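You operate a simulated robot arm through the tools that you are given. There is no shell and no other tool. Be economical: measure what you need, move in short steps, check, and stop when the job is done.

The job below is to be done with a simulated robot arm. You get a single attempt, and the scene is never put back.

TASK
Free the green lever, centre both bubbles with their knobs, and lock it. Where these are worked on the way, their far stop is far enough and under half their travel is too little: green lever.

Only the result counts: the job must be done as asked and must still hold three seconds after the hand-in. Knocking over, shifting, dropping, spilling or breaking anything else fails it.

THE ROBOT
A 6-joint arm with a two-finger parallel gripper, fixed in place. Base frame: the origin is at the foot of the arm, x ahead of it, y to its left, z up. Lengths are in mm, angles in rad, forces in N, time in s.
With the tool pointing down near the work surface it reaches from about 260 to 680 mm from the base axis. Its first joint turns from -1.152 to 1.152 rad. Payload 2.9 kg.
Tool frame: the origin (TCP) lies between the finger pads and is the grasp point; the fingertips stand 30 mm ahead of it; z points along the fingers, y is the line along which they close. The gripper opens to 110 mm. The fingers are 20 mm wide and 10 mm thick; the gripper's body (48 by 112 mm) begins 55 mm behind the TCP.
Orientation is that of the tool frame in the base frame, as a unit quaternion [x, y, z, w]. With the fingers straight down and closing along the base's y, the tool's x points along the base's -x, its y along +y and its z along -z.

THE INTERFACE
- The arm moves only by the tool apply_moves. Its argument "steps" is one flat list of numbers, 7 for each row, row after row: the shift along the tool's x, y, z in units of 400 mm (1.0 is 400 mm), then the turn, a rotation vector about the tool's x, y, z in units of 120 degrees (1.0 is 120 degrees), then the opening, from 0 (shut) to 1 (fully open). In form: [x, y, z, rx, ry, rz, claw, x, y, z, rx, ry, rz, claw, ...]. A call has 1 to 10 rows; each row is the pose to reach, as a shift and turn from the pose commanded when the call began, along the tool's axes at that moment. A call with a number of a shift or a turn outside -1 to 1 is refused whole. A row lasts 0.2 s, in which the tool goes at most 50 mm and 0.15 rad; a call with a longer step from one row to the next is refused whole, and so is a gripper value outside its range. A pose out of reach is approached as far as the arm can. The call stops where the force on the tool passes 40 N (or 10 N more than at its start, if that is more) or the arm is blocked; 0.2 s more then pass. The fingers move at their own pace (about 108 mm/s each) and stop on an object; they squeeze with about 37 N. The grip force told is the motor's: it shows also when the fingers shut on nothing. Time passes only in rows, and 0.2 s behind the last, so rows that repeat a pose let the fingers close. It gives the time, the measured TCP pose, the force on the tool (base axes), the opening and the grip force at its end, in the units of the frame above (readings bear some noise), with the torque about the TCP (base axes, N m) and any sound that the robot's microphone picked up.
- Cameras (640 x 400 px; columns grow to the right, rows downward): "scene" is fixed at [83.8, 432.6, 1391.8]; the picture's right is [-0.70, -0.72, 0.00], its down [-0.35, 0.34, -0.87] and it looks along [0.63, -0.61, -0.48] (base axes); focal length 327 px, centre (320, 200). "wrist" rides on the gripper at [72, 17, -103] in the tool frame; the picture's right is [-0.23, 0.97, 0.00], its down [-0.76, -0.18, -0.62] and it looks along [-0.61, -0.14, 0.78] (tool axes); focal length 222 px, centre (320, 200). There is no depth. A picture from a camera that has moved, and an enlarged one, comes with that camera's place and axes in the base frame and with its lens.
- capture(camera): a new picture of that camera. It takes no simulated time.
- enlarge(camera, box): a new picture of the part [left, top, right, bottom] of that camera's present view, enlarged. It takes no simulated time.
- finish_job(): hands the job in; it is judged then, once.

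Go step by step. Nothing tells you positions but the pictures and the camera data: compare them with the known pose of the tool, close in by small moves and look again before you grip or let go. The budget is 120 turns and 68 pictures, counting those below and the enlarged ones. Unless the task says otherwise, let go and move clear before handing in, and close with one line.

The tools are called after ">>>" by a JSON object that holds its "fn" and its "kwargs". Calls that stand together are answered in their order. apply_moves: Moves the arm, as the interface text tells. Its arguments: {"type":"object","properties":{"steps":{"type":"array"}},"required":["steps"]} The other tools are called the same way: capture (camera) takes a picture; enlarge (camera, box) takes an enlarged picture of a part of a camera's view; finish_job () hands the job in.

At the start:

```text
clock: 0.0
eef_pos: [425.8, -46.8, 1138.6]
ee_rot: [0.0, 1.0, 0.0, 0.001]
force: [-0.4, -0.5, -0.6]
wrist_torque: [-0.03, -0.01, 0.0]
gripper_width: 109.8
gripper_force: 0.0
```

scene: 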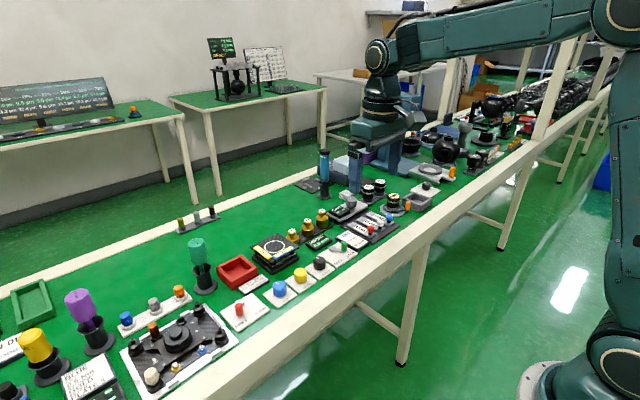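
wrist: 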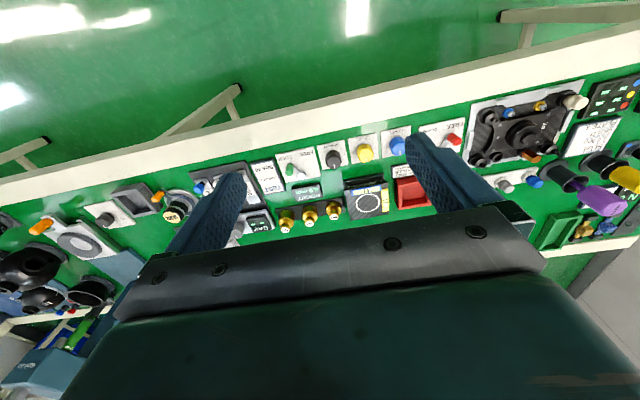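

I see a long bench with many devices; I need closer views to find the green lever, the bubbles and their knobs.

>>> {"fn": "enlarge", "kwargs": {"camera": "scene", "box": [220, 200, 400, 312]}}

>>> {"fn": "enlarge", "kwargs": {"camera": "wrist", "box": [240, 110, 480, 260]}}

>>> {"fn": "enlarge", "kwargs": {"camera": "scene", "box": [100, 270, 260, 400]}}

```text
3.56 times, centred on (310, 256) of scene
camera zoom: at [83.8, 432.6, 1391.8], right [-0.7, -0.72, 0.0], down [-0.35, 0.34, -0.87], along [0.63, -0.61, -0.48], focal length 1162 px, centre (356, 1)
```

zoom: 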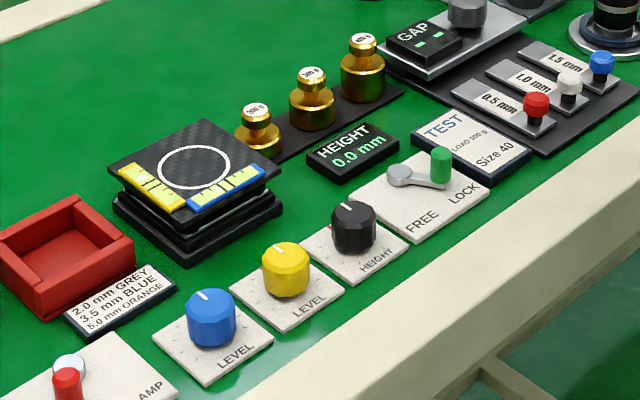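

```text
2.67 times, centred on (360, 185) of wrist
camera zoom: at [353.2, -27.7, 1243.0], right [0.23, 0.97, 0.0], down [0.76, -0.18, 0.62], along [0.61, -0.14, -0.78], focal length 592 px, centre (213, 240)
```

zoom: 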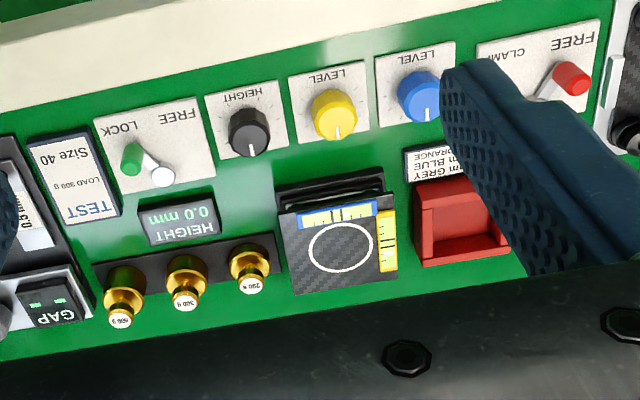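

```text
3.08 times, centred on (180, 335) of scene
camera zoom: at [83.8, 432.6, 1391.8], right [-0.7, -0.72, 0.0], down [-0.35, 0.34, -0.87], along [0.63, -0.61, -0.48], focal length 1005 px, centre (751, -215)
```

zoom: 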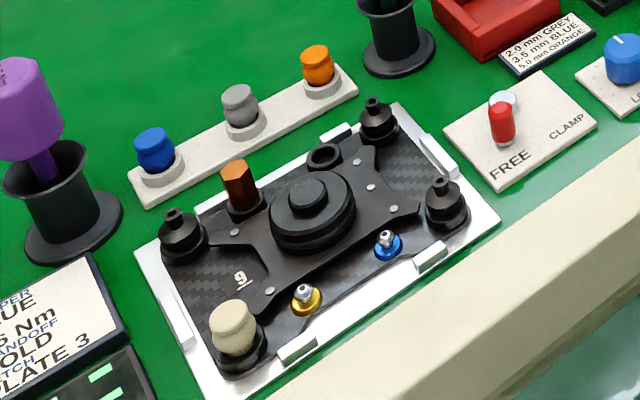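

The work cell: green FREE/LOCK lever near (590, -155, ~815), yellow and blue LEVEL knobs near (587, 20…86), and the vials on the black stage behind. I'll go above the lever with the gripper shut and look.

>>> {"fn": "apply_moves", "kwargs": {"steps": [-0.05, -0.04, 0.07, 0, 0, 0, 0, -0.11, -0.08, 0.14, 0, 0, 0, 0, -0.17, -0.12, 0.21, 0, 0, 0, 0, -0.23, -0.16, 0.29, 0, 0, 0, 0, -0.29, -0.2, 0.37, 0, 0, 0, 0, -0.35, -0.24, 0.45, 0, 0, 0, 0, -0.41, -0.27, 0.52, 0, 0, 0, 0, -0.41, -0.27, 0.52, 0, 0, 0, 0]}}

>>> {"fn": "capture", "kwargs": {"camera": "wrist"}}

>>> {"fn": "enlarge", "kwargs": {"camera": "scene", "box": [220, 200, 400, 312]}}

```text
clock: 1.8
eef_pos: [589.2, -154.4, 928.6]
ee_rot: [0.0, 1.0, 0.001, 0.0]
force: [-0.2, -0.5, 0.1]
wrist_torque: [0.02, 0.01, -0.01]
gripper_width: 0.0
gripper_force: 37.0
```

```text
62 pictures are left
camera wrist: at [517.4, -135.0, 1033.1], right [0.23, 0.97, 0.0], down [0.76, -0.18, 0.62], along [0.61, -0.14, -0.78], focal length 222 px, centre (320, 200)
```

wrist: 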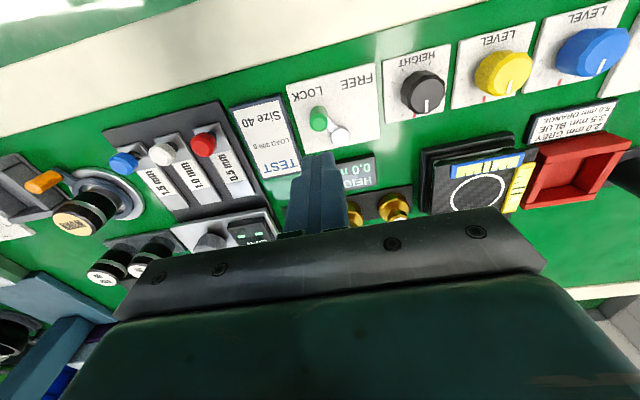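

```text
3.56 times, centred on (310, 256) of scene
camera zoom: at [83.8, 432.6, 1391.8], right [-0.7, -0.72, 0.0], down [-0.35, 0.34, -0.87], along [0.63, -0.61, -0.48], focal length 1162 px, centre (356, 1)
```

zoom: 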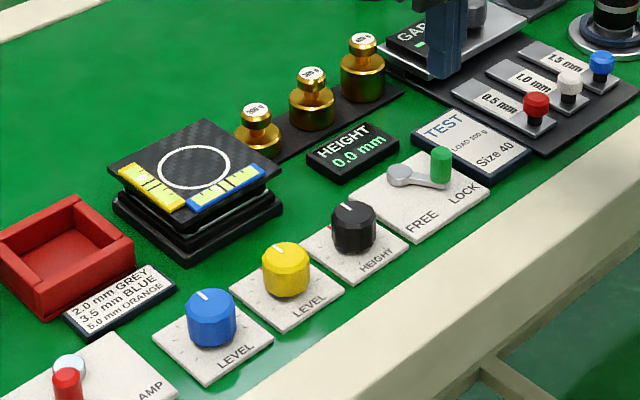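

Lever handle top looks to be about (584, -150, 835), with its pivot near (605, -134). I'll come down on the -y side of it with shut fingers and check heights.

>>> {"fn": "apply_moves", "kwargs": {"steps": [0.02, -0.065, 0.06, 0, 0, 0, 0, 0.02, -0.065, 0.12, 0, 0, 0, 0, 0.02, -0.065, 0.17, 0, 0, 0, 0, 0.02, -0.065, 0.17, 0, 0, 0, 0]}}

>>> {"fn": "enlarge", "kwargs": {"camera": "wrist", "box": [240, 40, 480, 190]}}

>>> {"fn": "enlarge", "kwargs": {"camera": "scene", "box": [300, 210, 396, 270]}}

```text
clock: 2.8
eef_pos: [581.4, -180.7, 861.1]
ee_rot: [0.0, 1.0, -0.001, -0.001]
force: [-0.2, -0.8, 0.2]
wrist_torque: [-0.01, 0.01, 0.0]
gripper_width: 0.0
gripper_force: 37.1
```

```text
2.67 times, centred on (360, 115) of wrist
camera zoom: at [509.2, -161.3, 966.0], right [0.23, 0.97, 0.0], down [0.76, -0.18, 0.62], along [0.61, -0.14, -0.78], focal length 592 px, centre (213, 427)
```

zoom: 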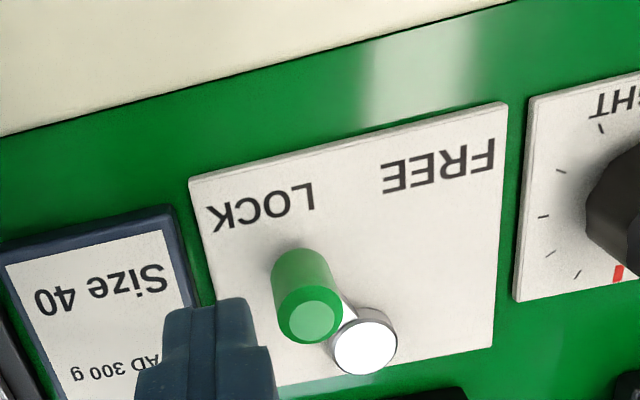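

```text
6.67 times, centred on (348, 240) of scene
camera zoom: at [83.8, 432.6, 1391.8], right [-0.7, -0.72, 0.0], down [-0.35, 0.34, -0.87], along [0.63, -0.61, -0.48], focal length 2178 px, centre (133, -67)
```

zoom: 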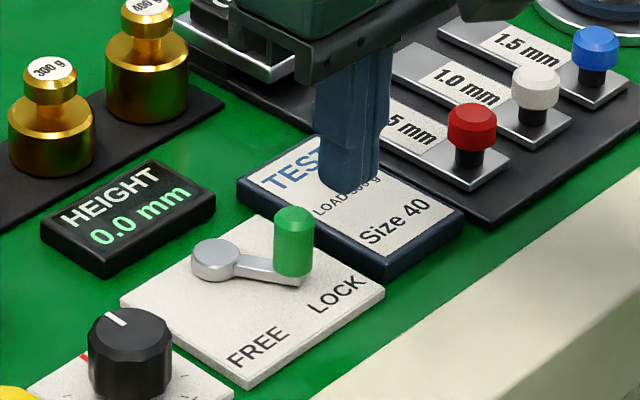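

The handle sits at about (583, -153) with its top near z 836. I'll lower about 10 mm and sweep the shut fingers toward +y (FREE).

>>> {"fn": "apply_moves", "kwargs": {"steps": [0.005, 0, 0.027, 0, 0, 0, 0, 0.005, 0.02, 0.027, 0, 0, 0, 0, 0.005, 0.035, 0.027, 0, 0, 0, 0, 0.005, 0.05, 0.027, 0, 0, 0, 0, 0.005, 0.065, 0.027, 0, 0, 0, 0, 0.005, 0.08, 0.027, 0, 0, 0, 0, 0.005, 0.095, 0.027, 0, 0, 0, 0, 0.005, 0.11, 0.027, 0, 0, 0, 0, 0.005, 0.12, 0.027, 0, 0, 0, 0]}}

>>> {"fn": "enlarge", "kwargs": {"camera": "scene", "box": [240, 210, 400, 310]}}

```text
clock: 4.0
eef_pos: [574.9, -159.2, 849.9]
ee_rot: [0.003, 1.0, 0.001, -0.007]
force: [-0.6, -1.2, 0.2]
wrist_torque: [0.01, 0.01, 0.0]
gripper_width: 0.0
gripper_force: 36.5
stopped in row 5: the force on the tool passed its limit at 42 N (the readings are from after the stop); the commanded pose is now the measured one
```

```text
4.00 times, centred on (320, 260) of scene
camera zoom: at [83.8, 432.6, 1391.8], right [-0.7, -0.72, 0.0], down [-0.35, 0.34, -0.87], along [0.63, -0.61, -0.48], focal length 1307 px, centre (320, -40)
```

zoom: 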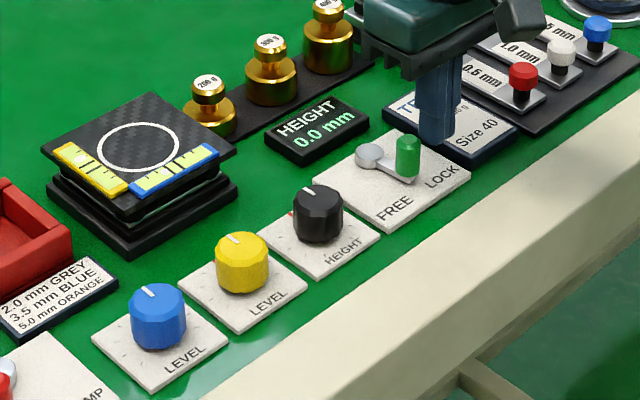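

Force limit hit after partial contact; checking how far the lever moved.

>>> {"fn": "enlarge", "kwargs": {"camera": "wrist", "box": [240, 40, 480, 190]}}

```text
2.67 times, centred on (360, 115) of wrist
camera zoom: at [504.1, -140.0, 955.6], right [0.23, 0.97, 0.0], down [0.77, -0.18, 0.61], along [0.59, -0.14, -0.79], focal length 592 px, centre (213, 427)
```

zoom: 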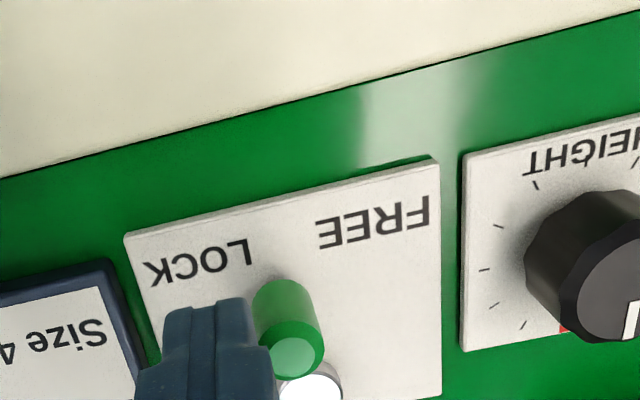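

The lever is about mid-travel. Continue pushing +y in finer steps.

>>> {"fn": "apply_moves", "kwargs": {"steps": [0, 0.005, 0, 0, 0, 0, 0, 0, 0.012, 0, 0, 0, 0, 0, 0, 0.019, 0, 0, 0, 0, 0, 0, 0.026, 0, 0, 0, 0, 0, 0, 0.033, 0, 0, 0, 0, 0, 0, 0.04, 0, 0, 0, 0, 0, 0, 0.047, 0, 0, 0, 0, 0, 0, 0.054, 0, 0, 0, 0, 0, 0, 0.06, 0, 0, 0, 0, 0]}}

>>> {"fn": "enlarge", "kwargs": {"camera": "wrist", "box": [240, 40, 480, 190]}}

```text
clock: 6.0
eef_pos: [576.0, -136.5, 850.1]
ee_rot: [0.004, 1.0, 0.0, -0.008]
force: [0.1, -2.6, -0.1]
wrist_torque: [-0.09, 0.0, -0.01]
gripper_width: 0.0
gripper_force: 36.7
```

```text
2.67 times, centred on (360, 115) of wrist
camera zoom: at [504.4, -116.4, 955.5], right [0.24, 0.97, 0.0], down [0.77, -0.18, 0.61], along [0.59, -0.15, -0.79], focal length 592 px, centre (213, 427)
```

zoom: 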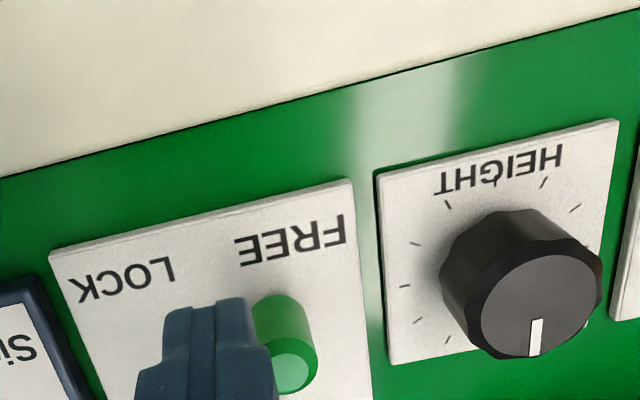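

Lever is close to FREE; a little more until it meets the stop.

>>> {"fn": "apply_moves", "kwargs": {"steps": [0, 0.006, 0, 0, 0, 0, 0, 0, 0.012, 0, 0, 0, 0, 0, 0, 0.018, 0, 0, 0, 0, 0, 0, 0.024, 0, 0, 0, 0, 0]}}

>>> {"fn": "enlarge", "kwargs": {"camera": "scene", "box": [240, 210, 400, 310]}}

```text
clock: 7.0
eef_pos: [574.1, -134.5, 849.7]
ee_rot: [0.014, 1.0, -0.003, -0.008]
force: [-2.4, -5.1, -0.2]
wrist_torque: [-0.12, 0.05, -0.03]
gripper_width: 0.1
gripper_force: 37.3
stopped in row 4: the force on the tool passed its limit at 40 N (the readings are from after the stop); the commanded pose is now the measured one
```

```text
4.00 times, centred on (320, 260) of scene
camera zoom: at [83.6, 432.5, 1391.8], right [-0.7, -0.72, 0.0], down [-0.35, 0.34, -0.87], along [0.63, -0.61, -0.48], focal length 1307 px, centre (320, -40)
```

zoom: 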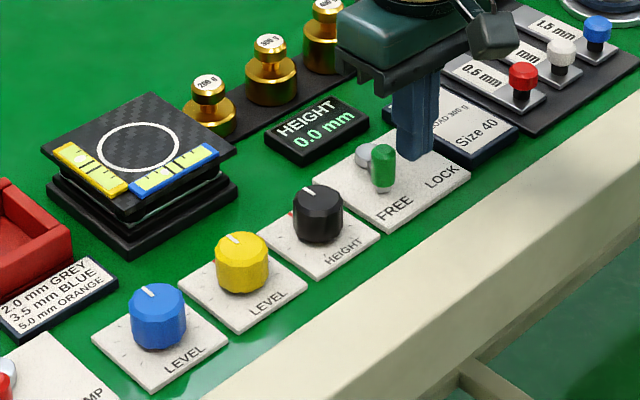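

The lever is against the FREE stop. Now I back off, rise, square up the tool and go above the yellow knob.

>>> {"fn": "apply_moves", "kwargs": {"steps": [0, -0.015, 0, 0, 0, 0, 0, 0, -0.015, -0.1, -0.003, -0.0076, -0.0134, 0, 0, 0.03, -0.175, -0.003, -0.0076, -0.0134, 0, -0.01, 0.12, -0.175, -0.003, -0.0076, -0.0134, 0.2, -0.02, 0.21, -0.175, -0.003, -0.0076, -0.0134, 0.4, -0.032, 0.3, -0.175, -0.003, -0.0076, -0.0134, 0.5, -0.032, 0.371, -0.175, -0.003, -0.0076, -0.0134, 0.5, -0.032, 0.371, -0.175, -0.003, -0.0076, -0.0134, 0.5]}}

>>> {"fn": "capture", "kwargs": {"camera": "wrist"}}

>>> {"fn": "enlarge", "kwargs": {"camera": "scene", "box": [240, 215, 336, 275]}}

```text
clock: 8.8
eef_pos: [592.0, 15.3, 919.4]
ee_rot: [-0.001, 1.0, 0.001, 0.001]
force: [-0.7, -0.3, -0.3]
wrist_torque: [-0.02, -0.01, -0.01]
gripper_width: 55.0
gripper_force: 0.0
```

```text
54 pictures are left
camera wrist: at [519.7, 34.5, 1023.8], right [0.22, 0.97, 0.0], down [0.76, -0.18, 0.62], along [0.61, -0.14, -0.78], focal length 222 px, centre (320, 200)
```

wrist: 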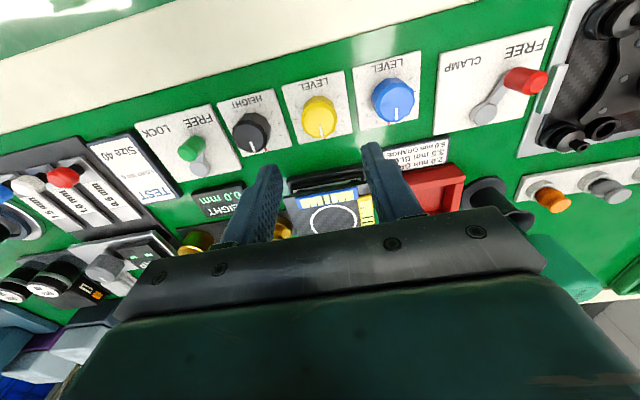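

```text
6.67 times, centred on (288, 245) of scene
camera zoom: at [83.8, 432.6, 1391.8], right [-0.7, -0.72, 0.0], down [-0.35, 0.34, -0.87], along [0.63, -0.61, -0.48], focal length 2178 px, centre (533, -100)
```

zoom: 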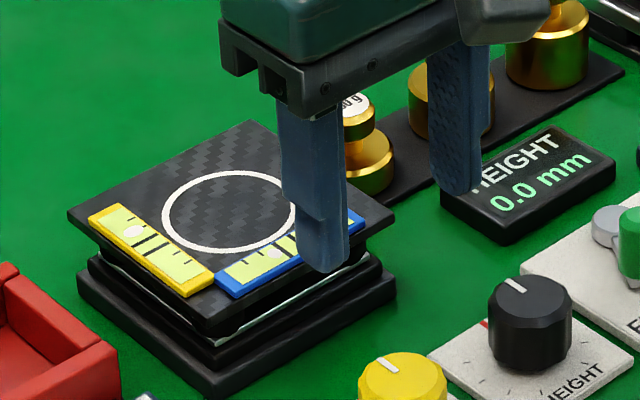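

Yellow knob at about (587, 19), blue at (585, 86); yellow bubble sits toward the +x end. Descend partway over the yellow knob with open fingers and check alignment.

>>> {"fn": "apply_moves", "kwargs": {"steps": [0.0125, 0.01, 0.05, 0, 0, 0, 0.5, 0.0125, 0.01, 0.1, 0, 0, 0, 0.5, 0.0125, 0.01, 0.135, 0, 0, 0, 0.5]}}

>>> {"fn": "capture", "kwargs": {"camera": "wrist"}}

>>> {"fn": "enlarge", "kwargs": {"camera": "scene", "box": [240, 225, 352, 295]}}

```text
clock: 9.6
eef_pos: [587.0, 19.3, 864.8]
ee_rot: [-0.001, 1.0, 0.0, 0.001]
force: [0.3, 0.7, -0.1]
wrist_torque: [-0.03, 0.01, 0.02]
gripper_width: 55.3
gripper_force: 0.2
```

```text
52 pictures are left
camera wrist: at [514.0, 38.0, 969.1], right [0.22, 0.97, 0.0], down [0.76, -0.18, 0.62], along [0.61, -0.14, -0.78], focal length 222 px, centre (320, 200)
```

wrist: 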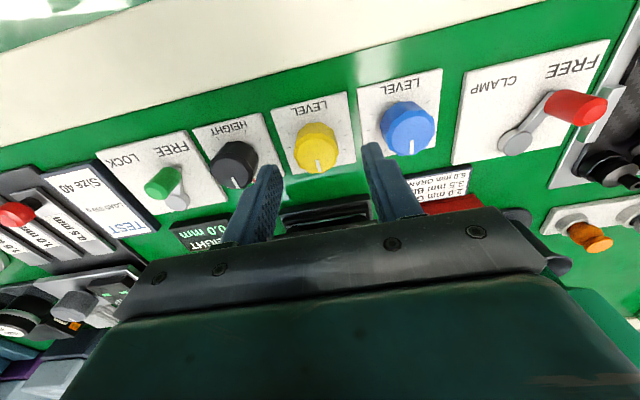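

```text
5.71 times, centred on (296, 260) of scene
camera zoom: at [83.8, 432.6, 1391.8], right [-0.7, -0.72, 0.0], down [-0.35, 0.34, -0.87], along [0.63, -0.61, -0.48], focal length 1867 px, centre (457, -143)
```

zoom: 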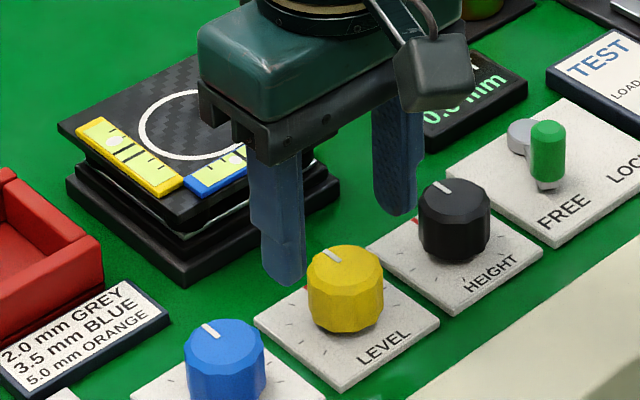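

Fingers straddle the knob well; the knob is centred about (583, 20) with its top at ~827. Lower and grip.

>>> {"fn": "apply_moves", "kwargs": {"steps": [0.01, 0.002, 0.03, 0, 0, 0, 0.5, 0.01, 0.002, 0.066, 0, 0, 0, 0.5, 0.01, 0.002, 0.066, 0, 0, 0, 0.5, 0.01, 0.002, 0.066, 0, 0, 0, 0.0, 0.01, 0.002, 0.066, 0, 0, 0, 0.0]}}

>>> {"fn": "enlarge", "kwargs": {"camera": "scene", "box": [240, 225, 352, 295]}}

>>> {"fn": "enlarge", "kwargs": {"camera": "wrist", "box": [220, 90, 460, 240]}}

```text
clock: 10.8
eef_pos: [582.8, 15.1, 838.2]
ee_rot: [0.003, 1.0, -0.001, 0.001]
force: [0.2, -29.2, -2.6]
wrist_torque: [-0.33, -0.33, -0.24]
gripper_width: 33.9
gripper_force: 45.0
```

```text
5.71 times, centred on (296, 260) of scene
camera zoom: at [83.9, 431.9, 1392.0], right [-0.7, -0.72, 0.0], down [-0.35, 0.34, -0.87], along [0.63, -0.61, -0.48], focal length 1867 px, centre (457, -143)
```

zoom: 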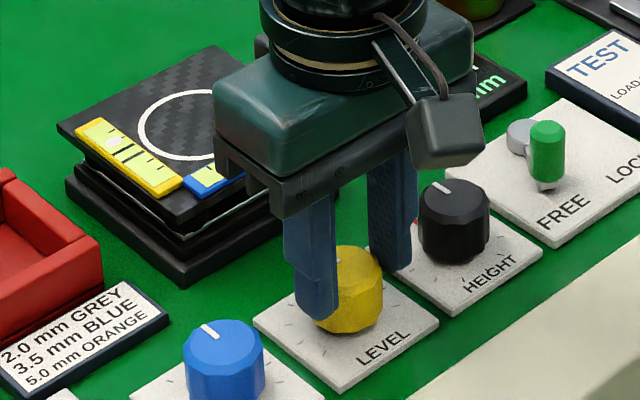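

```text
2.67 times, centred on (340, 165) of wrist
camera zoom: at [510.4, 35.5, 942.3], right [0.23, 0.97, 0.0], down [0.76, -0.18, 0.63], along [0.61, -0.15, -0.78], focal length 592 px, centre (267, 293)
```

zoom: 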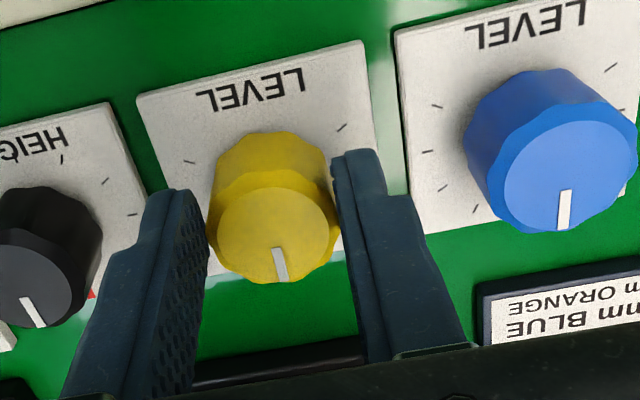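

The knob pulled the hand about 5 mm to -y with 29 N sideways, so I'll re-centre the command by -5 mm and check the force drops.

>>> {"fn": "apply_moves", "kwargs": {"steps": [0, -0.006, 0, 0, 0, 0, 0, 0, -0.012, 0, 0, 0, 0, 0, 0, -0.012, 0, 0, 0, 0, 0]}}

```text
clock: 11.6
eef_pos: [582.5, 13.2, 838.8]
ee_rot: [-0.002, 1.0, 0.0, 0.001]
force: [6.4, -12.0, -8.1]
wrist_torque: [-0.68, -0.1, -0.07]
gripper_width: 33.3
gripper_force: 45.4
```

>>> {"fn": "apply_moves", "kwargs": {"steps": [0, -0.005, 0, 0, 0, 0, 0.5, 0, -0.005, 0, 0, 0, 0, 0.5, 0, -0.005, 0, 0, 0, 0, 0, 0, -0.005, 0, 0, 0, 0, 0, 0, -0.005, 0, 0, 0, 0, 0]}}

>>> {"fn": "enlarge", "kwargs": {"camera": "wrist", "box": [220, 90, 460, 240]}}

```text
clock: 12.8
eef_pos: [582.5, 14.9, 837.9]
ee_rot: [-0.004, 1.0, 0.001, 0.0]
force: [-0.4, 15.7, 2.7]
wrist_torque: [0.32, 0.23, 0.11]
gripper_width: 33.4
gripper_force: 45.5
```

```text
2.67 times, centred on (340, 165) of wrist
camera zoom: at [510.1, 33.6, 943.1], right [0.22, 0.98, 0.0], down [0.76, -0.17, 0.62], along [0.61, -0.14, -0.78], focal length 592 px, centre (267, 293)
```

zoom: 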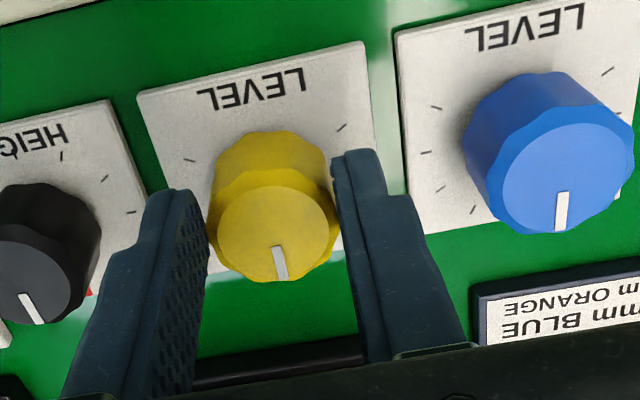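

Centred enough at y≈15. Now a trial turn of the yellow knob of about +0.4 rad, watching the yellow bubble.

>>> {"fn": "apply_moves", "kwargs": {"steps": [0, 0, 0, 0, 0, 0.05, 0, 0, 0, 0, 0, 0, 0.1, 0, 0, 0, 0, 0, 0, 0.15, 0, 0, 0, 0, 0, 0, 0.2, 0, 0, 0, 0, 0, 0, 0.2, 0]}}

>>> {"fn": "enlarge", "kwargs": {"camera": "scene", "box": [240, 225, 320, 275]}}

```text
clock: 14.0
eef_pos: [584.4, 16.8, 838.8]
ee_rot: [0.203, 0.979, 0.003, 0.001]
force: [3.8, 28.6, 2.7]
wrist_torque: [0.65, -0.03, 0.19]
gripper_width: 33.6
gripper_force: 45.5
```

```text
8.00 times, centred on (280, 250) of scene
camera zoom: at [83.8, 433.3, 1391.5], right [-0.7, -0.72, 0.0], down [-0.35, 0.34, -0.88], along [0.63, -0.61, -0.48], focal length 2613 px, centre (640, -200)
```

zoom: 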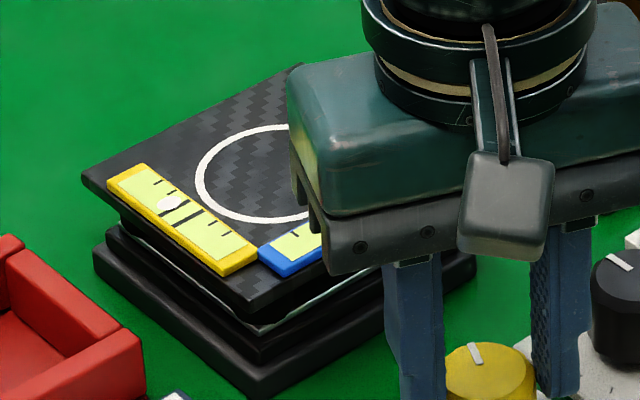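

The bubble moved toward centre about half the way; I turn another ~0.33 rad the same way (easing the side load a bit).

>>> {"fn": "apply_moves", "kwargs": {"steps": [0, 0.008, 0, 0, 0, 0.04, 0, 0, 0.008, 0, 0, 0, 0.08, 0, 0, 0.008, 0, 0, 0, 0.12, 0, 0, 0.008, 0, 0, 0, 0.155, 0, 0, 0.008, 0, 0, 0, 0.155, 0]}}

>>> {"fn": "enlarge", "kwargs": {"camera": "scene", "box": [250, 235, 290, 260]}}

```text
clock: 15.2
eef_pos: [583.4, 19.3, 837.1]
ee_rot: [0.358, 0.934, 0.003, 0.001]
force: [7.0, 25.5, 1.5]
wrist_torque: [0.81, 0.11, 0.2]
gripper_width: 33.7
gripper_force: 44.8
```

```text
16.00 times, centred on (270, 248) of scene
camera zoom: at [83.9, 433.2, 1391.6], right [-0.7, -0.72, 0.0], down [-0.35, 0.34, -0.88], along [0.63, -0.61, -0.48], focal length 5227 px, centre (1120, -560)
```

zoom: 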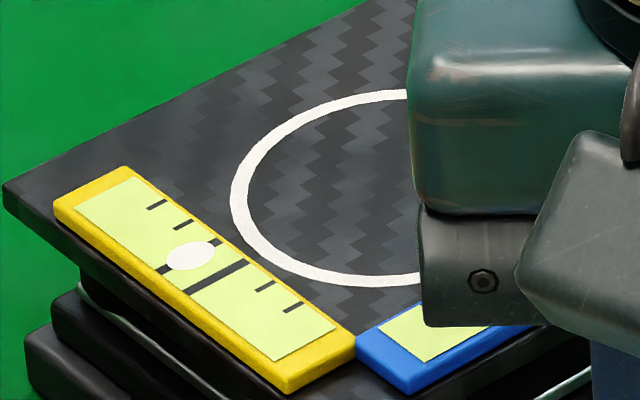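

Fits of the pulled positions indicate the yellow knob's true centre is (589, 14.5), so I was gripping off-axis. Regrip centred there, keeping the present yaw.

>>> {"fn": "apply_moves", "kwargs": {"steps": [0, 0.008, 0, 0, 0, 0, 0.5, 0, 0.006, 0, 0, 0, 0, 0.5, -0.0127, 0.0053, 0.0075, 0, 0, 0, 0.5, -0.0127, 0.0053, 0.0075, 0, 0, 0, 0.5, -0.0127, 0.0053, 0.0075, 0, 0, 0, 0, -0.0127, 0.0053, 0.0075, 0, 0, 0, 0, -0.0127, 0.0053, 0.0075, 0, 0, 0, 0]}}

>>> {"fn": "enlarge", "kwargs": {"camera": "scene", "box": [250, 235, 290, 260]}}

```text
clock: 16.8
eef_pos: [590.7, 15.3, 836.0]
ee_rot: [0.362, 0.932, 0.0, 0.001]
force: [6.5, 3.6, -3.0]
wrist_torque: [0.22, -0.13, -0.03]
gripper_width: 33.3
gripper_force: 45.1
```

```text
16.00 times, centred on (270, 248) of scene
camera zoom: at [84.0, 432.7, 1391.7], right [-0.7, -0.72, 0.0], down [-0.35, 0.34, -0.87], along [0.63, -0.61, -0.48], focal length 5227 px, centre (1120, -560)
```

zoom: 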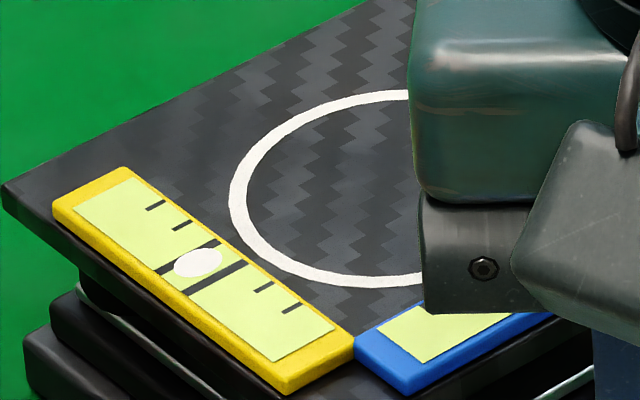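

Now well centred on the knob, bubble very near the middle. Small further turn of ~0.09 rad.

>>> {"fn": "apply_moves", "kwargs": {"steps": [0, 0, 0, 0, 0, 0.022, 0, 0, 0, 0, 0, 0, 0.045, 0, 0, 0, 0, 0, 0, 0.045, 0, 0, 0, 0, 0, 0, 0.045, 0]}}

>>> {"fn": "enlarge", "kwargs": {"camera": "scene", "box": [250, 235, 290, 260]}}

```text
clock: 17.8
eef_pos: [590.1, 15.3, 835.4]
ee_rot: [0.405, 0.914, 0.001, 0.001]
force: [10.3, 7.6, -4.4]
wrist_torque: [-0.3, -0.65, 0.0]
gripper_width: 33.2
gripper_force: 45.5
```

```text
16.00 times, centred on (270, 248) of scene
camera zoom: at [84.1, 432.8, 1391.7], right [-0.7, -0.72, 0.0], down [-0.35, 0.34, -0.87], along [0.63, -0.61, -0.48], focal length 5227 px, centre (1120, -560)
```

zoom: 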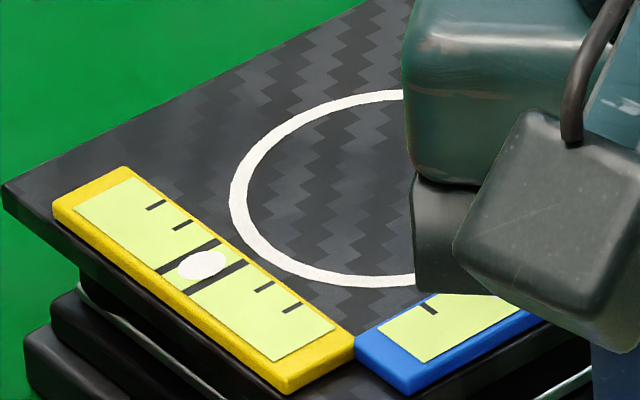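

Yellow is centred. Release, rise, unwind the yaw, and move over the blue knob (~(591, 82.5)).

>>> {"fn": "apply_moves", "kwargs": {"steps": [0, 0, 0, 0, 0, 0, 0.5, 0, 0, 0, 0, 0, 0, 0.5, 0, 0, -0.08, 0, 0, 0, 0.5, 0, 0, -0.175, 0, 0, -0.07, 0.5, 0.03, 0.03, -0.175, 0, 0, -0.14, 0.5, 0.06, 0.06, -0.175, 0, 0, -0.21, 0.5, 0.09, 0.09, -0.175, 0, 0, -0.28, 0.5, 0.1224, 0.1144, -0.175, 0, 0, -0.34, 0.5, 0.1224, 0.1144, -0.175, 0, 0, -0.398, 0.5, 0.1224, 0.1144, -0.175, 0, 0, -0.398, 0.5]}}

>>> {"fn": "enlarge", "kwargs": {"camera": "scene", "box": [240, 225, 320, 275]}}

>>> {"fn": "capture", "kwargs": {"camera": "wrist"}}

```text
clock: 20.0
eef_pos: [590.5, 81.7, 906.0]
ee_rot: [0.0, 1.0, 0.0, 0.001]
force: [0.4, -0.7, -1.1]
wrist_torque: [0.03, 0.04, 0.02]
gripper_width: 55.0
gripper_force: 0.0
```

```text
8.00 times, centred on (280, 250) of scene
camera zoom: at [83.8, 432.6, 1391.8], right [-0.7, -0.72, 0.0], down [-0.35, 0.34, -0.87], along [0.63, -0.61, -0.48], focal length 2613 px, centre (640, -200)
```

zoom: 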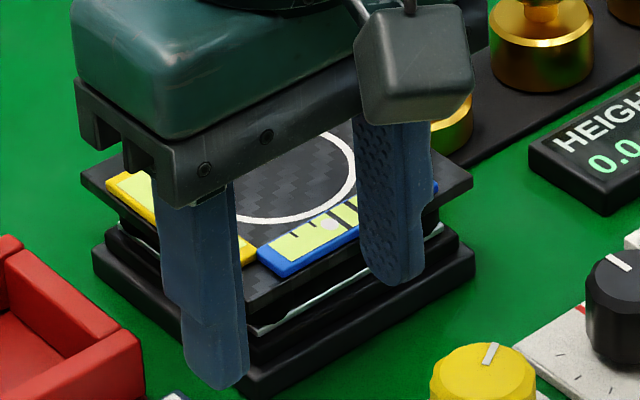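

```text
42 pictures are left
camera wrist: at [517.8, 101.0, 1010.1], right [0.23, 0.97, 0.0], down [0.76, -0.18, 0.62], along [0.61, -0.14, -0.78], focal length 222 px, centre (320, 200)
```

wrist: 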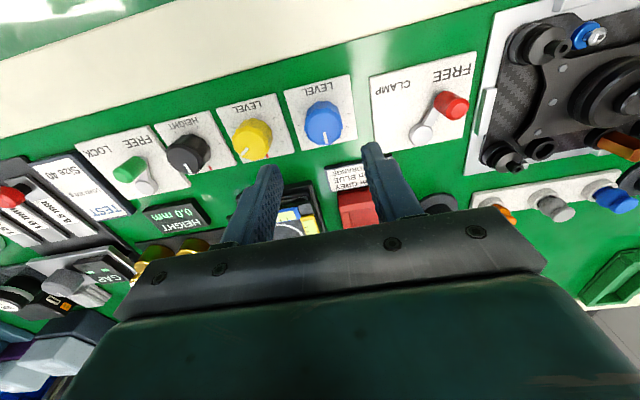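

Blue knob aligned near (589.5, 82.5). Descend and grip.

>>> {"fn": "apply_moves", "kwargs": {"steps": [0.0025, 0.002, 0.06, 0, 0, 0, 0.5, 0.0025, 0.002, 0.12, 0, 0, 0, 0.5, 0.0025, 0.002, 0.177, 0, 0, 0, 0.5, 0.0025, 0.002, 0.177, 0, 0, 0, 0.5, 0.0025, 0.002, 0.177, 0, 0, 0, 0, 0.0025, 0.002, 0.177, 0, 0, 0, 0]}}

>>> {"fn": "enlarge", "kwargs": {"camera": "scene", "box": [240, 225, 320, 275]}}

```text
clock: 21.4
eef_pos: [589.6, 85.2, 834.8]
ee_rot: [-0.003, 1.0, 0.001, 0.001]
force: [0.5, 21.9, -5.8]
wrist_torque: [0.31, -0.52, 0.02]
gripper_width: 33.4
gripper_force: 44.9
```

```text
8.00 times, centred on (280, 250) of scene
camera zoom: at [83.8, 433.1, 1391.6], right [-0.7, -0.72, 0.0], down [-0.35, 0.34, -0.88], along [0.63, -0.61, -0.48], focal length 2613 px, centre (640, -200)
```

zoom: 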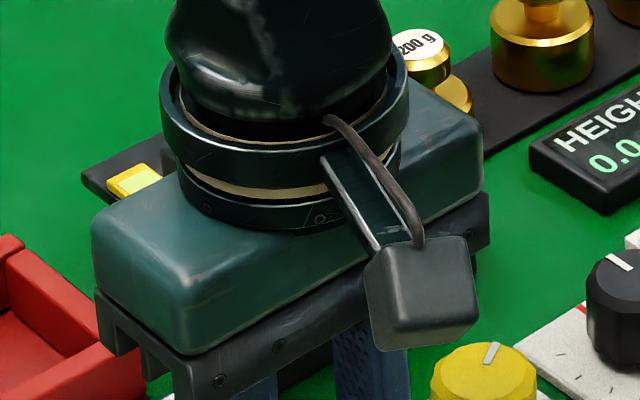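

Knob centre reads nearer y≈85.5; re-centre by +3 mm, and check whether the wrist camera sees the blue vial.

>>> {"fn": "apply_moves", "kwargs": {"steps": [0, 0.0075, 0, 0, 0, 0, 0.45, 0, 0.0075, 0, 0, 0, 0, 0.45, 0, 0.0075, 0, 0, 0, 0, 0, 0, 0.0075, 0, 0, 0, 0, 0]}}

>>> {"fn": "capture", "kwargs": {"camera": "wrist"}}

```text
clock: 22.4
eef_pos: [588.9, 84.8, 835.0]
ee_rot: [0.001, 1.0, 0.001, 0.0]
force: [0.2, 0.1, 1.3]
wrist_torque: [0.22, 0.12, 0.0]
gripper_width: 33.6
gripper_force: 45.0
```

```text
40 pictures are left
camera wrist: at [517.0, 104.4, 939.5], right [0.23, 0.97, 0.0], down [0.76, -0.18, 0.62], along [0.61, -0.14, -0.78], focal length 222 px, centre (320, 200)
```

wrist: 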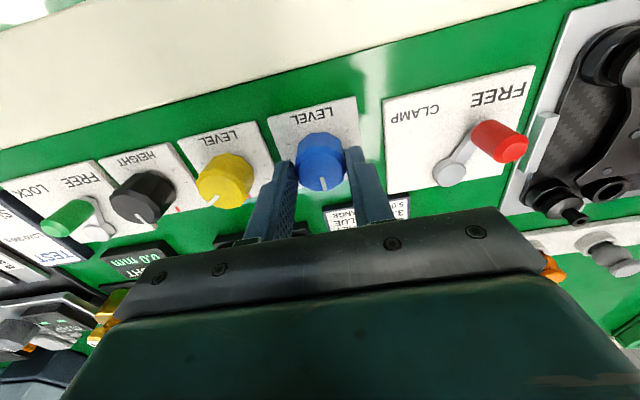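

Grip is clean. Trial turn of +0.25 rad on blue, then release and lift to look.

>>> {"fn": "apply_moves", "kwargs": {"steps": [0, 0, 0, 0, 0, 0.04, 0, 0, 0, 0, 0, 0, 0.08, 0, 0, 0, 0, 0, 0, 0.12, 0, 0, 0, 0, 0, 0, 0.12, 0, 0, 0, 0, 0, 0, 0.12, 0.45, 0, 0, 0, 0, 0, 0.12, 0.45, 0, 0, -0.1, 0, 0, 0.12, 0.45, 0, 0, -0.2, 0, 0, 0.12, 0.45, 0, 0, -0.25, 0, 0, 0.12, 0.45, 0, 0, -0.25, 0, 0, 0.12, 0.45]}}

>>> {"fn": "enlarge", "kwargs": {"camera": "scene", "box": [250, 235, 306, 270]}}

```text
clock: 24.6
eef_pos: [589.8, 85.0, 934.8]
ee_rot: [0.126, 0.992, 0.0, 0.001]
force: [0.6, -0.2, -0.3]
wrist_torque: [0.03, -0.03, -0.01]
gripper_width: 49.6
gripper_force: 0.1
```

```text
11.43 times, centred on (278, 252) of scene
camera zoom: at [83.8, 432.6, 1391.8], right [-0.7, -0.72, 0.0], down [-0.35, 0.34, -0.87], along [0.63, -0.61, -0.48], focal length 3733 px, centre (800, -400)
```

zoom: 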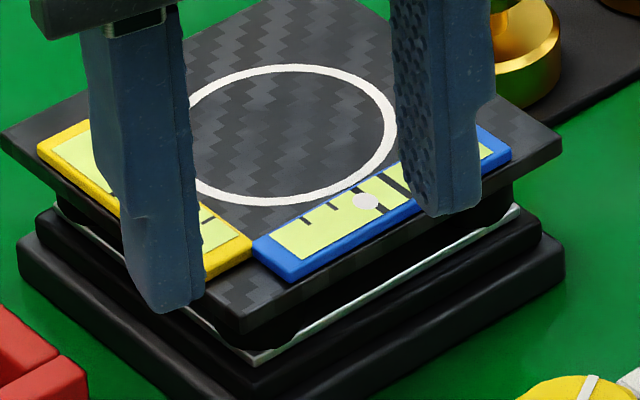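

Bubble moved the right way, now sitting on the first thick line; about 0.35 rad more. Go down, regrip and turn.

>>> {"fn": "apply_moves", "kwargs": {"steps": [0, 0, 0.1, 0, 0, 0, 0.45, 0, 0, 0.2, 0, 0, 0, 0.45, 0, 0, 0.25, 0, 0, 0, 0.45, 0, 0, 0.25, 0, 0, 0, 0, 0, 0, 0.25, 0, 0, 0, 0, 0, 0, 0.25, 0, 0, 0.06, 0, 0, 0, 0.25, 0, 0, 0.11, 0, 0, 0, 0.25, 0, 0, 0.16, 0, 0, 0, 0.25, 0, 0, 0.16, 0]}}

>>> {"fn": "apply_moves", "kwargs": {"steps": [0, 0, 0, 0, 0, 0, 0.45, 0, 0, 0, 0, 0, 0, 0.45, 0, 0, -0.1, 0, 0, -0.05, 0.45, 0, 0, -0.2, 0, 0, -0.1, 0.45, 0, 0, -0.3, 0, 0, -0.15, 0.45, 0, 0, -0.4, 0, 0, -0.2, 0.45, 0, 0, -0.4, 0, 0, -0.26, 0.45, 0, 0, -0.4, 0, 0, -0.26, 0.45]}}

>>> {"fn": "enlarge", "kwargs": {"camera": "scene", "box": [250, 235, 306, 270]}}

```text
clock: 26.6
eef_pos: [589.0, 85.0, 835.1]
ee_rot: [0.29, 0.957, 0.0, -0.001]
force: [-1.0, 4.2, -3.0]
wrist_torque: [0.18, 0.77, -0.01]
gripper_width: 33.4
gripper_force: 45.3
```

```text
clock: 28.4
eef_pos: [588.3, 84.1, 995.5]
ee_rot: [0.02, 1.0, 0.0, 0.001]
force: [-1.1, -0.4, 0.5]
wrist_torque: [0.01, -0.02, -0.02]
gripper_width: 49.6
gripper_force: 0.0
```

```text
11.43 times, centred on (278, 252) of scene
camera zoom: at [83.8, 432.6, 1391.8], right [-0.7, -0.72, 0.0], down [-0.35, 0.34, -0.87], along [0.63, -0.61, -0.48], focal length 3733 px, centre (800, -400)
```

zoom: 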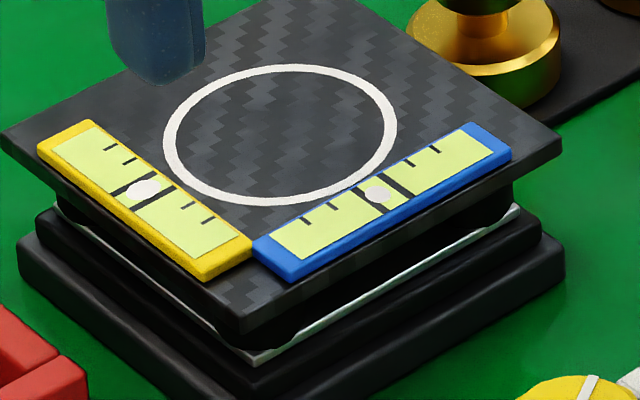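

Both vials visible; take tight zooms of each bubble.

>>> {"fn": "enlarge", "kwargs": {"camera": "scene", "box": [254, 244, 270, 254]}}

>>> {"fn": "enlarge", "kwargs": {"camera": "scene", "box": [275, 247, 291, 257]}}

```text
16.00 times, centred on (262, 249) of scene
camera zoom: at [83.8, 432.6, 1391.8], right [-0.7, -0.72, 0.0], down [-0.35, 0.34, -0.87], along [0.63, -0.61, -0.48], focal length 5227 px, centre (1248, -584)
```

zoom: 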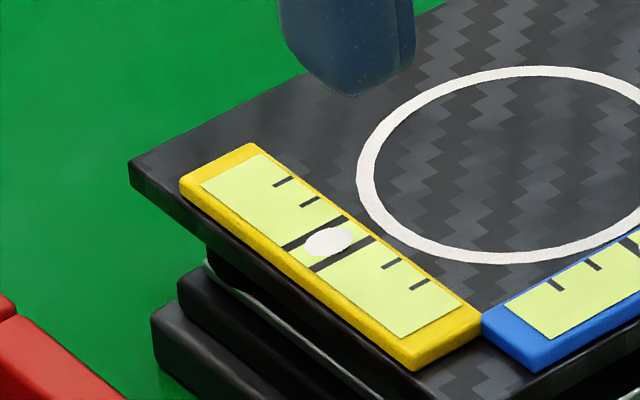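

```text
16.00 times, centred on (283, 252) of scene
camera zoom: at [83.8, 432.6, 1391.8], right [-0.7, -0.72, 0.0], down [-0.35, 0.34, -0.87], along [0.63, -0.61, -0.48], focal length 5227 px, centre (912, -632)
```

zoom: 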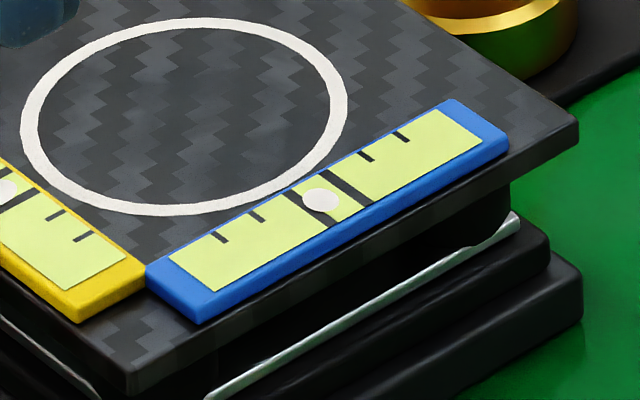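

Yellow is centred; blue needs about +0.12 rad more. Regrip blue for the small correction.

>>> {"fn": "apply_moves", "kwargs": {"steps": [-0.002, 0.002, 0.11, 0, 0, 0, 0.45, -0.002, 0.002, 0.22, 0, 0, 0, 0.45, -0.002, 0.002, 0.32, 0, 0, 0, 0.45, -0.002, 0.002, 0.4, 0, 0, 0, 0.45, -0.002, 0.002, 0.4, 0, 0, 0, 0.45, -0.002, 0.002, 0.4, 0, 0, 0, 0, -0.002, 0.002, 0.4, 0, 0, 0, 0, -0.002, 0.002, 0.4, 0, 0, 0.03, 0, -0.002, 0.002, 0.4, 0, 0, 0.055, 0, -0.002, 0.002, 0.4, 0, 0, 0.055, 0]}}

>>> {"fn": "apply_moves", "kwargs": {"steps": [0, 0, 0, 0, 0, 0, 0.45, 0, 0, 0, 0, 0, 0, 0.45, 0, 0, -0.1, 0, 0, -0.05, 0.45, 0, 0, -0.2, 0, 0, -0.055, 0.45, 0, 0, -0.3, 0, 0, -0.055, 0.45, 0, 0, -0.4, 0, 0, -0.055, 0.45, 0, 0, -0.4, 0, 0, -0.055, 0.45]}}

>>> {"fn": "enlarge", "kwargs": {"camera": "scene", "box": [275, 247, 291, 257]}}

>>> {"fn": "enlarge", "kwargs": {"camera": "scene", "box": [254, 244, 270, 254]}}

```text
clock: 30.6
eef_pos: [590.9, 85.3, 834.4]
ee_rot: [0.08, 0.997, 0.001, 0.0]
force: [8.5, -5.9, -8.8]
wrist_torque: [-0.06, 0.38, 0.05]
gripper_width: 33.3
gripper_force: 45.2
```

```text
clock: 32.2
eef_pos: [589.3, 86.7, 995.0]
ee_rot: [0.022, 1.0, -0.001, 0.001]
force: [0.1, 0.5, 0.7]
wrist_torque: [-0.02, -0.01, -0.01]
gripper_width: 49.7
gripper_force: 0.1
```

```text
16.00 times, centred on (283, 252) of scene
camera zoom: at [83.8, 432.6, 1391.8], right [-0.7, -0.72, 0.0], down [-0.35, 0.34, -0.87], along [0.63, -0.61, -0.48], focal length 5227 px, centre (912, -632)
```

zoom: 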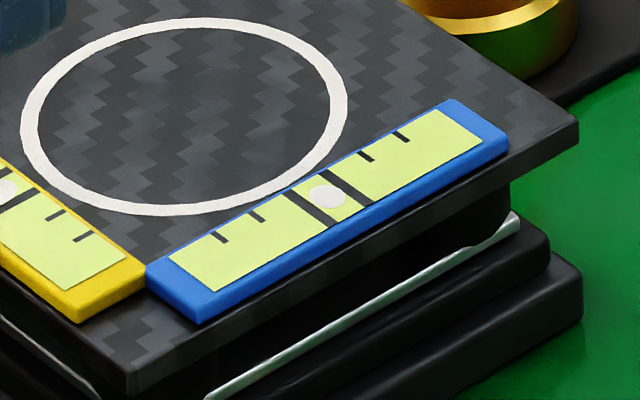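

```text
16.00 times, centred on (262, 249) of scene
camera zoom: at [83.8, 432.6, 1391.8], right [-0.7, -0.72, 0.0], down [-0.35, 0.34, -0.87], along [0.63, -0.61, -0.48], focal length 5227 px, centre (1248, -584)
```

zoom: 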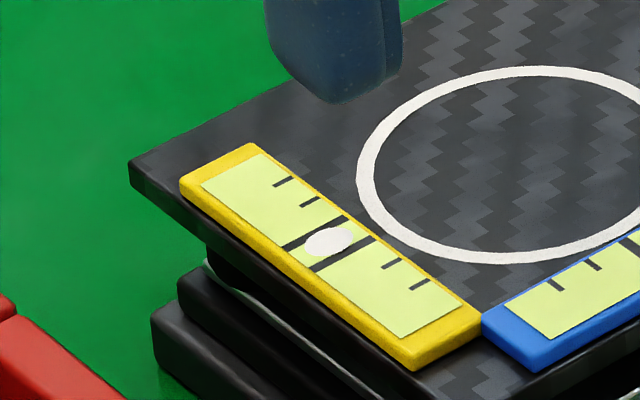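

Both bubbles are centred. Now move to the +y side of the green lever with shut fingers to push it back to LOCK.

>>> {"fn": "apply_moves", "kwargs": {"steps": [0, -0.1, 0, 0, 0, -0.021, 0, 0, -0.2, 0, 0, 0, -0.021, 0, 0.003, -0.3, 0, 0, 0, -0.021, 0, 0.0035, -0.4, 0.03, 0, 0, -0.021, 0, 0.0035, -0.448, 0.12, 0, 0, -0.021, 0, 0.0035, -0.448, 0.22, 0, 0, -0.021, 0, 0.0035, -0.448, 0.325, 0, 0, -0.021, 0, 0.0035, -0.448, 0.325, 0, 0, -0.021, 0]}}

>>> {"fn": "enlarge", "kwargs": {"camera": "wrist", "box": [200, 60, 440, 210]}}

>>> {"fn": "enlarge", "kwargs": {"camera": "scene", "box": [290, 205, 386, 265]}}

```text
clock: 34.0
eef_pos: [580.9, -93.2, 864.8]
ee_rot: [0.0, 1.0, -0.001, 0.001]
force: [-0.2, 0.7, 0.2]
wrist_torque: [0.0, 0.02, 0.04]
gripper_width: 0.1
gripper_force: 36.9
```

```text
2.67 times, centred on (320, 135) of wrist
camera zoom: at [507.8, -74.1, 969.2], right [0.23, 0.97, 0.0], down [0.76, -0.18, 0.62], along [0.61, -0.14, -0.78], focal length 592 px, centre (320, 373)
```

zoom: 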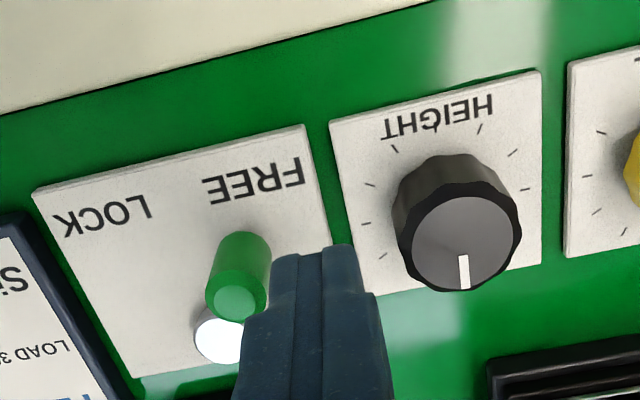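

```text
6.67 times, centred on (338, 235) of scene
camera zoom: at [83.8, 432.6, 1391.8], right [-0.7, -0.72, 0.0], down [-0.35, 0.34, -0.87], along [0.63, -0.61, -0.48], focal length 2178 px, centre (200, -33)
```

zoom: 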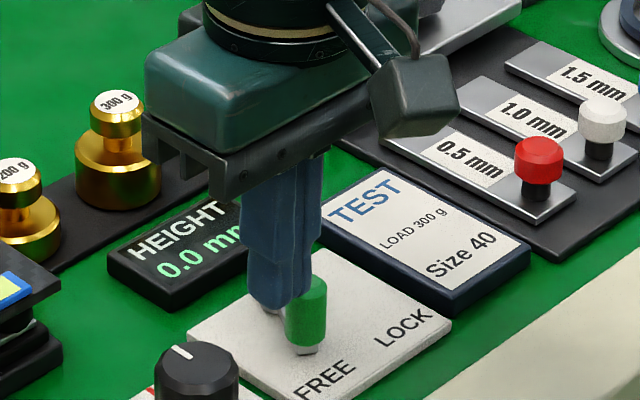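

Fingers are just on the +y side of the handle. Nudge +4 mm, lower, then push toward -y.

>>> {"fn": "apply_moves", "kwargs": {"steps": [0, 0.01, 0, 0, 0, 0, 0, 0, 0.01, 0.037, 0, 0, 0, 0, 0, 0, 0.037, 0, 0, 0, 0, 0, -0.012, 0.037, 0, 0, 0, 0, 0, -0.024, 0.037, 0, 0, 0, 0, 0, -0.036, 0.037, 0, 0, 0, 0, 0, -0.048, 0.037, 0, 0, 0, 0, 0, -0.06, 0.037, 0, 0, 0, 0, 0, -0.072, 0.037, 0, 0, 0, 0, 0, -0.08, 0.037, 0, 0, 0, 0]}}

>>> {"fn": "enlarge", "kwargs": {"camera": "scene", "box": [290, 205, 386, 265]}}

```text
clock: 36.2
eef_pos: [580.9, -125.6, 850.8]
ee_rot: [0.0, 1.0, -0.001, 0.001]
force: [-0.8, 0.8, -0.6]
wrist_torque: [0.03, 0.03, -0.01]
gripper_width: 0.3
gripper_force: 36.7
```

```text
6.67 times, centred on (338, 235) of scene
camera zoom: at [83.8, 432.6, 1391.8], right [-0.7, -0.72, 0.0], down [-0.35, 0.34, -0.87], along [0.63, -0.61, -0.48], focal length 2178 px, centre (200, -33)
```

zoom: 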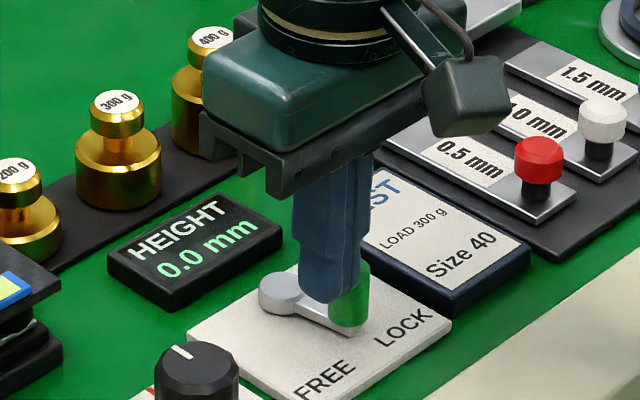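

Lever is past the middle and moving easily. Continue to the LOCK stop.

>>> {"fn": "apply_moves", "kwargs": {"steps": [0, -0.01, 0, 0, 0, 0, 0, 0, -0.02, 0, 0, 0, 0, 0, 0, -0.03, 0, 0, 0, 0, 0, 0, -0.04, 0, 0, 0, 0, 0, 0, -0.048, 0, 0, 0, 0, 0, 0, -0.056, 0, 0, 0, 0, 0, 0, -0.064, 0, 0, 0, 0, 0]}}

>>> {"fn": "enlarge", "kwargs": {"camera": "scene", "box": [290, 205, 386, 265]}}

```text
clock: 37.6
eef_pos: [581.8, -138.2, 850.5]
ee_rot: [-0.01, 1.0, 0.004, -0.003]
force: [-3.4, 6.9, 2.2]
wrist_torque: [0.15, 0.03, 0.01]
gripper_width: 0.0
gripper_force: 37.0
stopped in row 6: the force on the tool passed its limit at 42 N (the readings are from after the stop); the commanded pose is now the measured one
```

```text
6.67 times, centred on (338, 235) of scene
camera zoom: at [83.7, 432.7, 1391.7], right [-0.7, -0.72, 0.0], down [-0.35, 0.34, -0.87], along [0.63, -0.61, -0.48], focal length 2178 px, centre (200, -33)
```

zoom: 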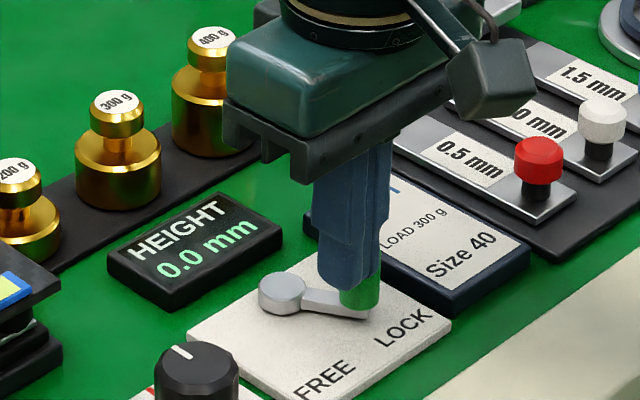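

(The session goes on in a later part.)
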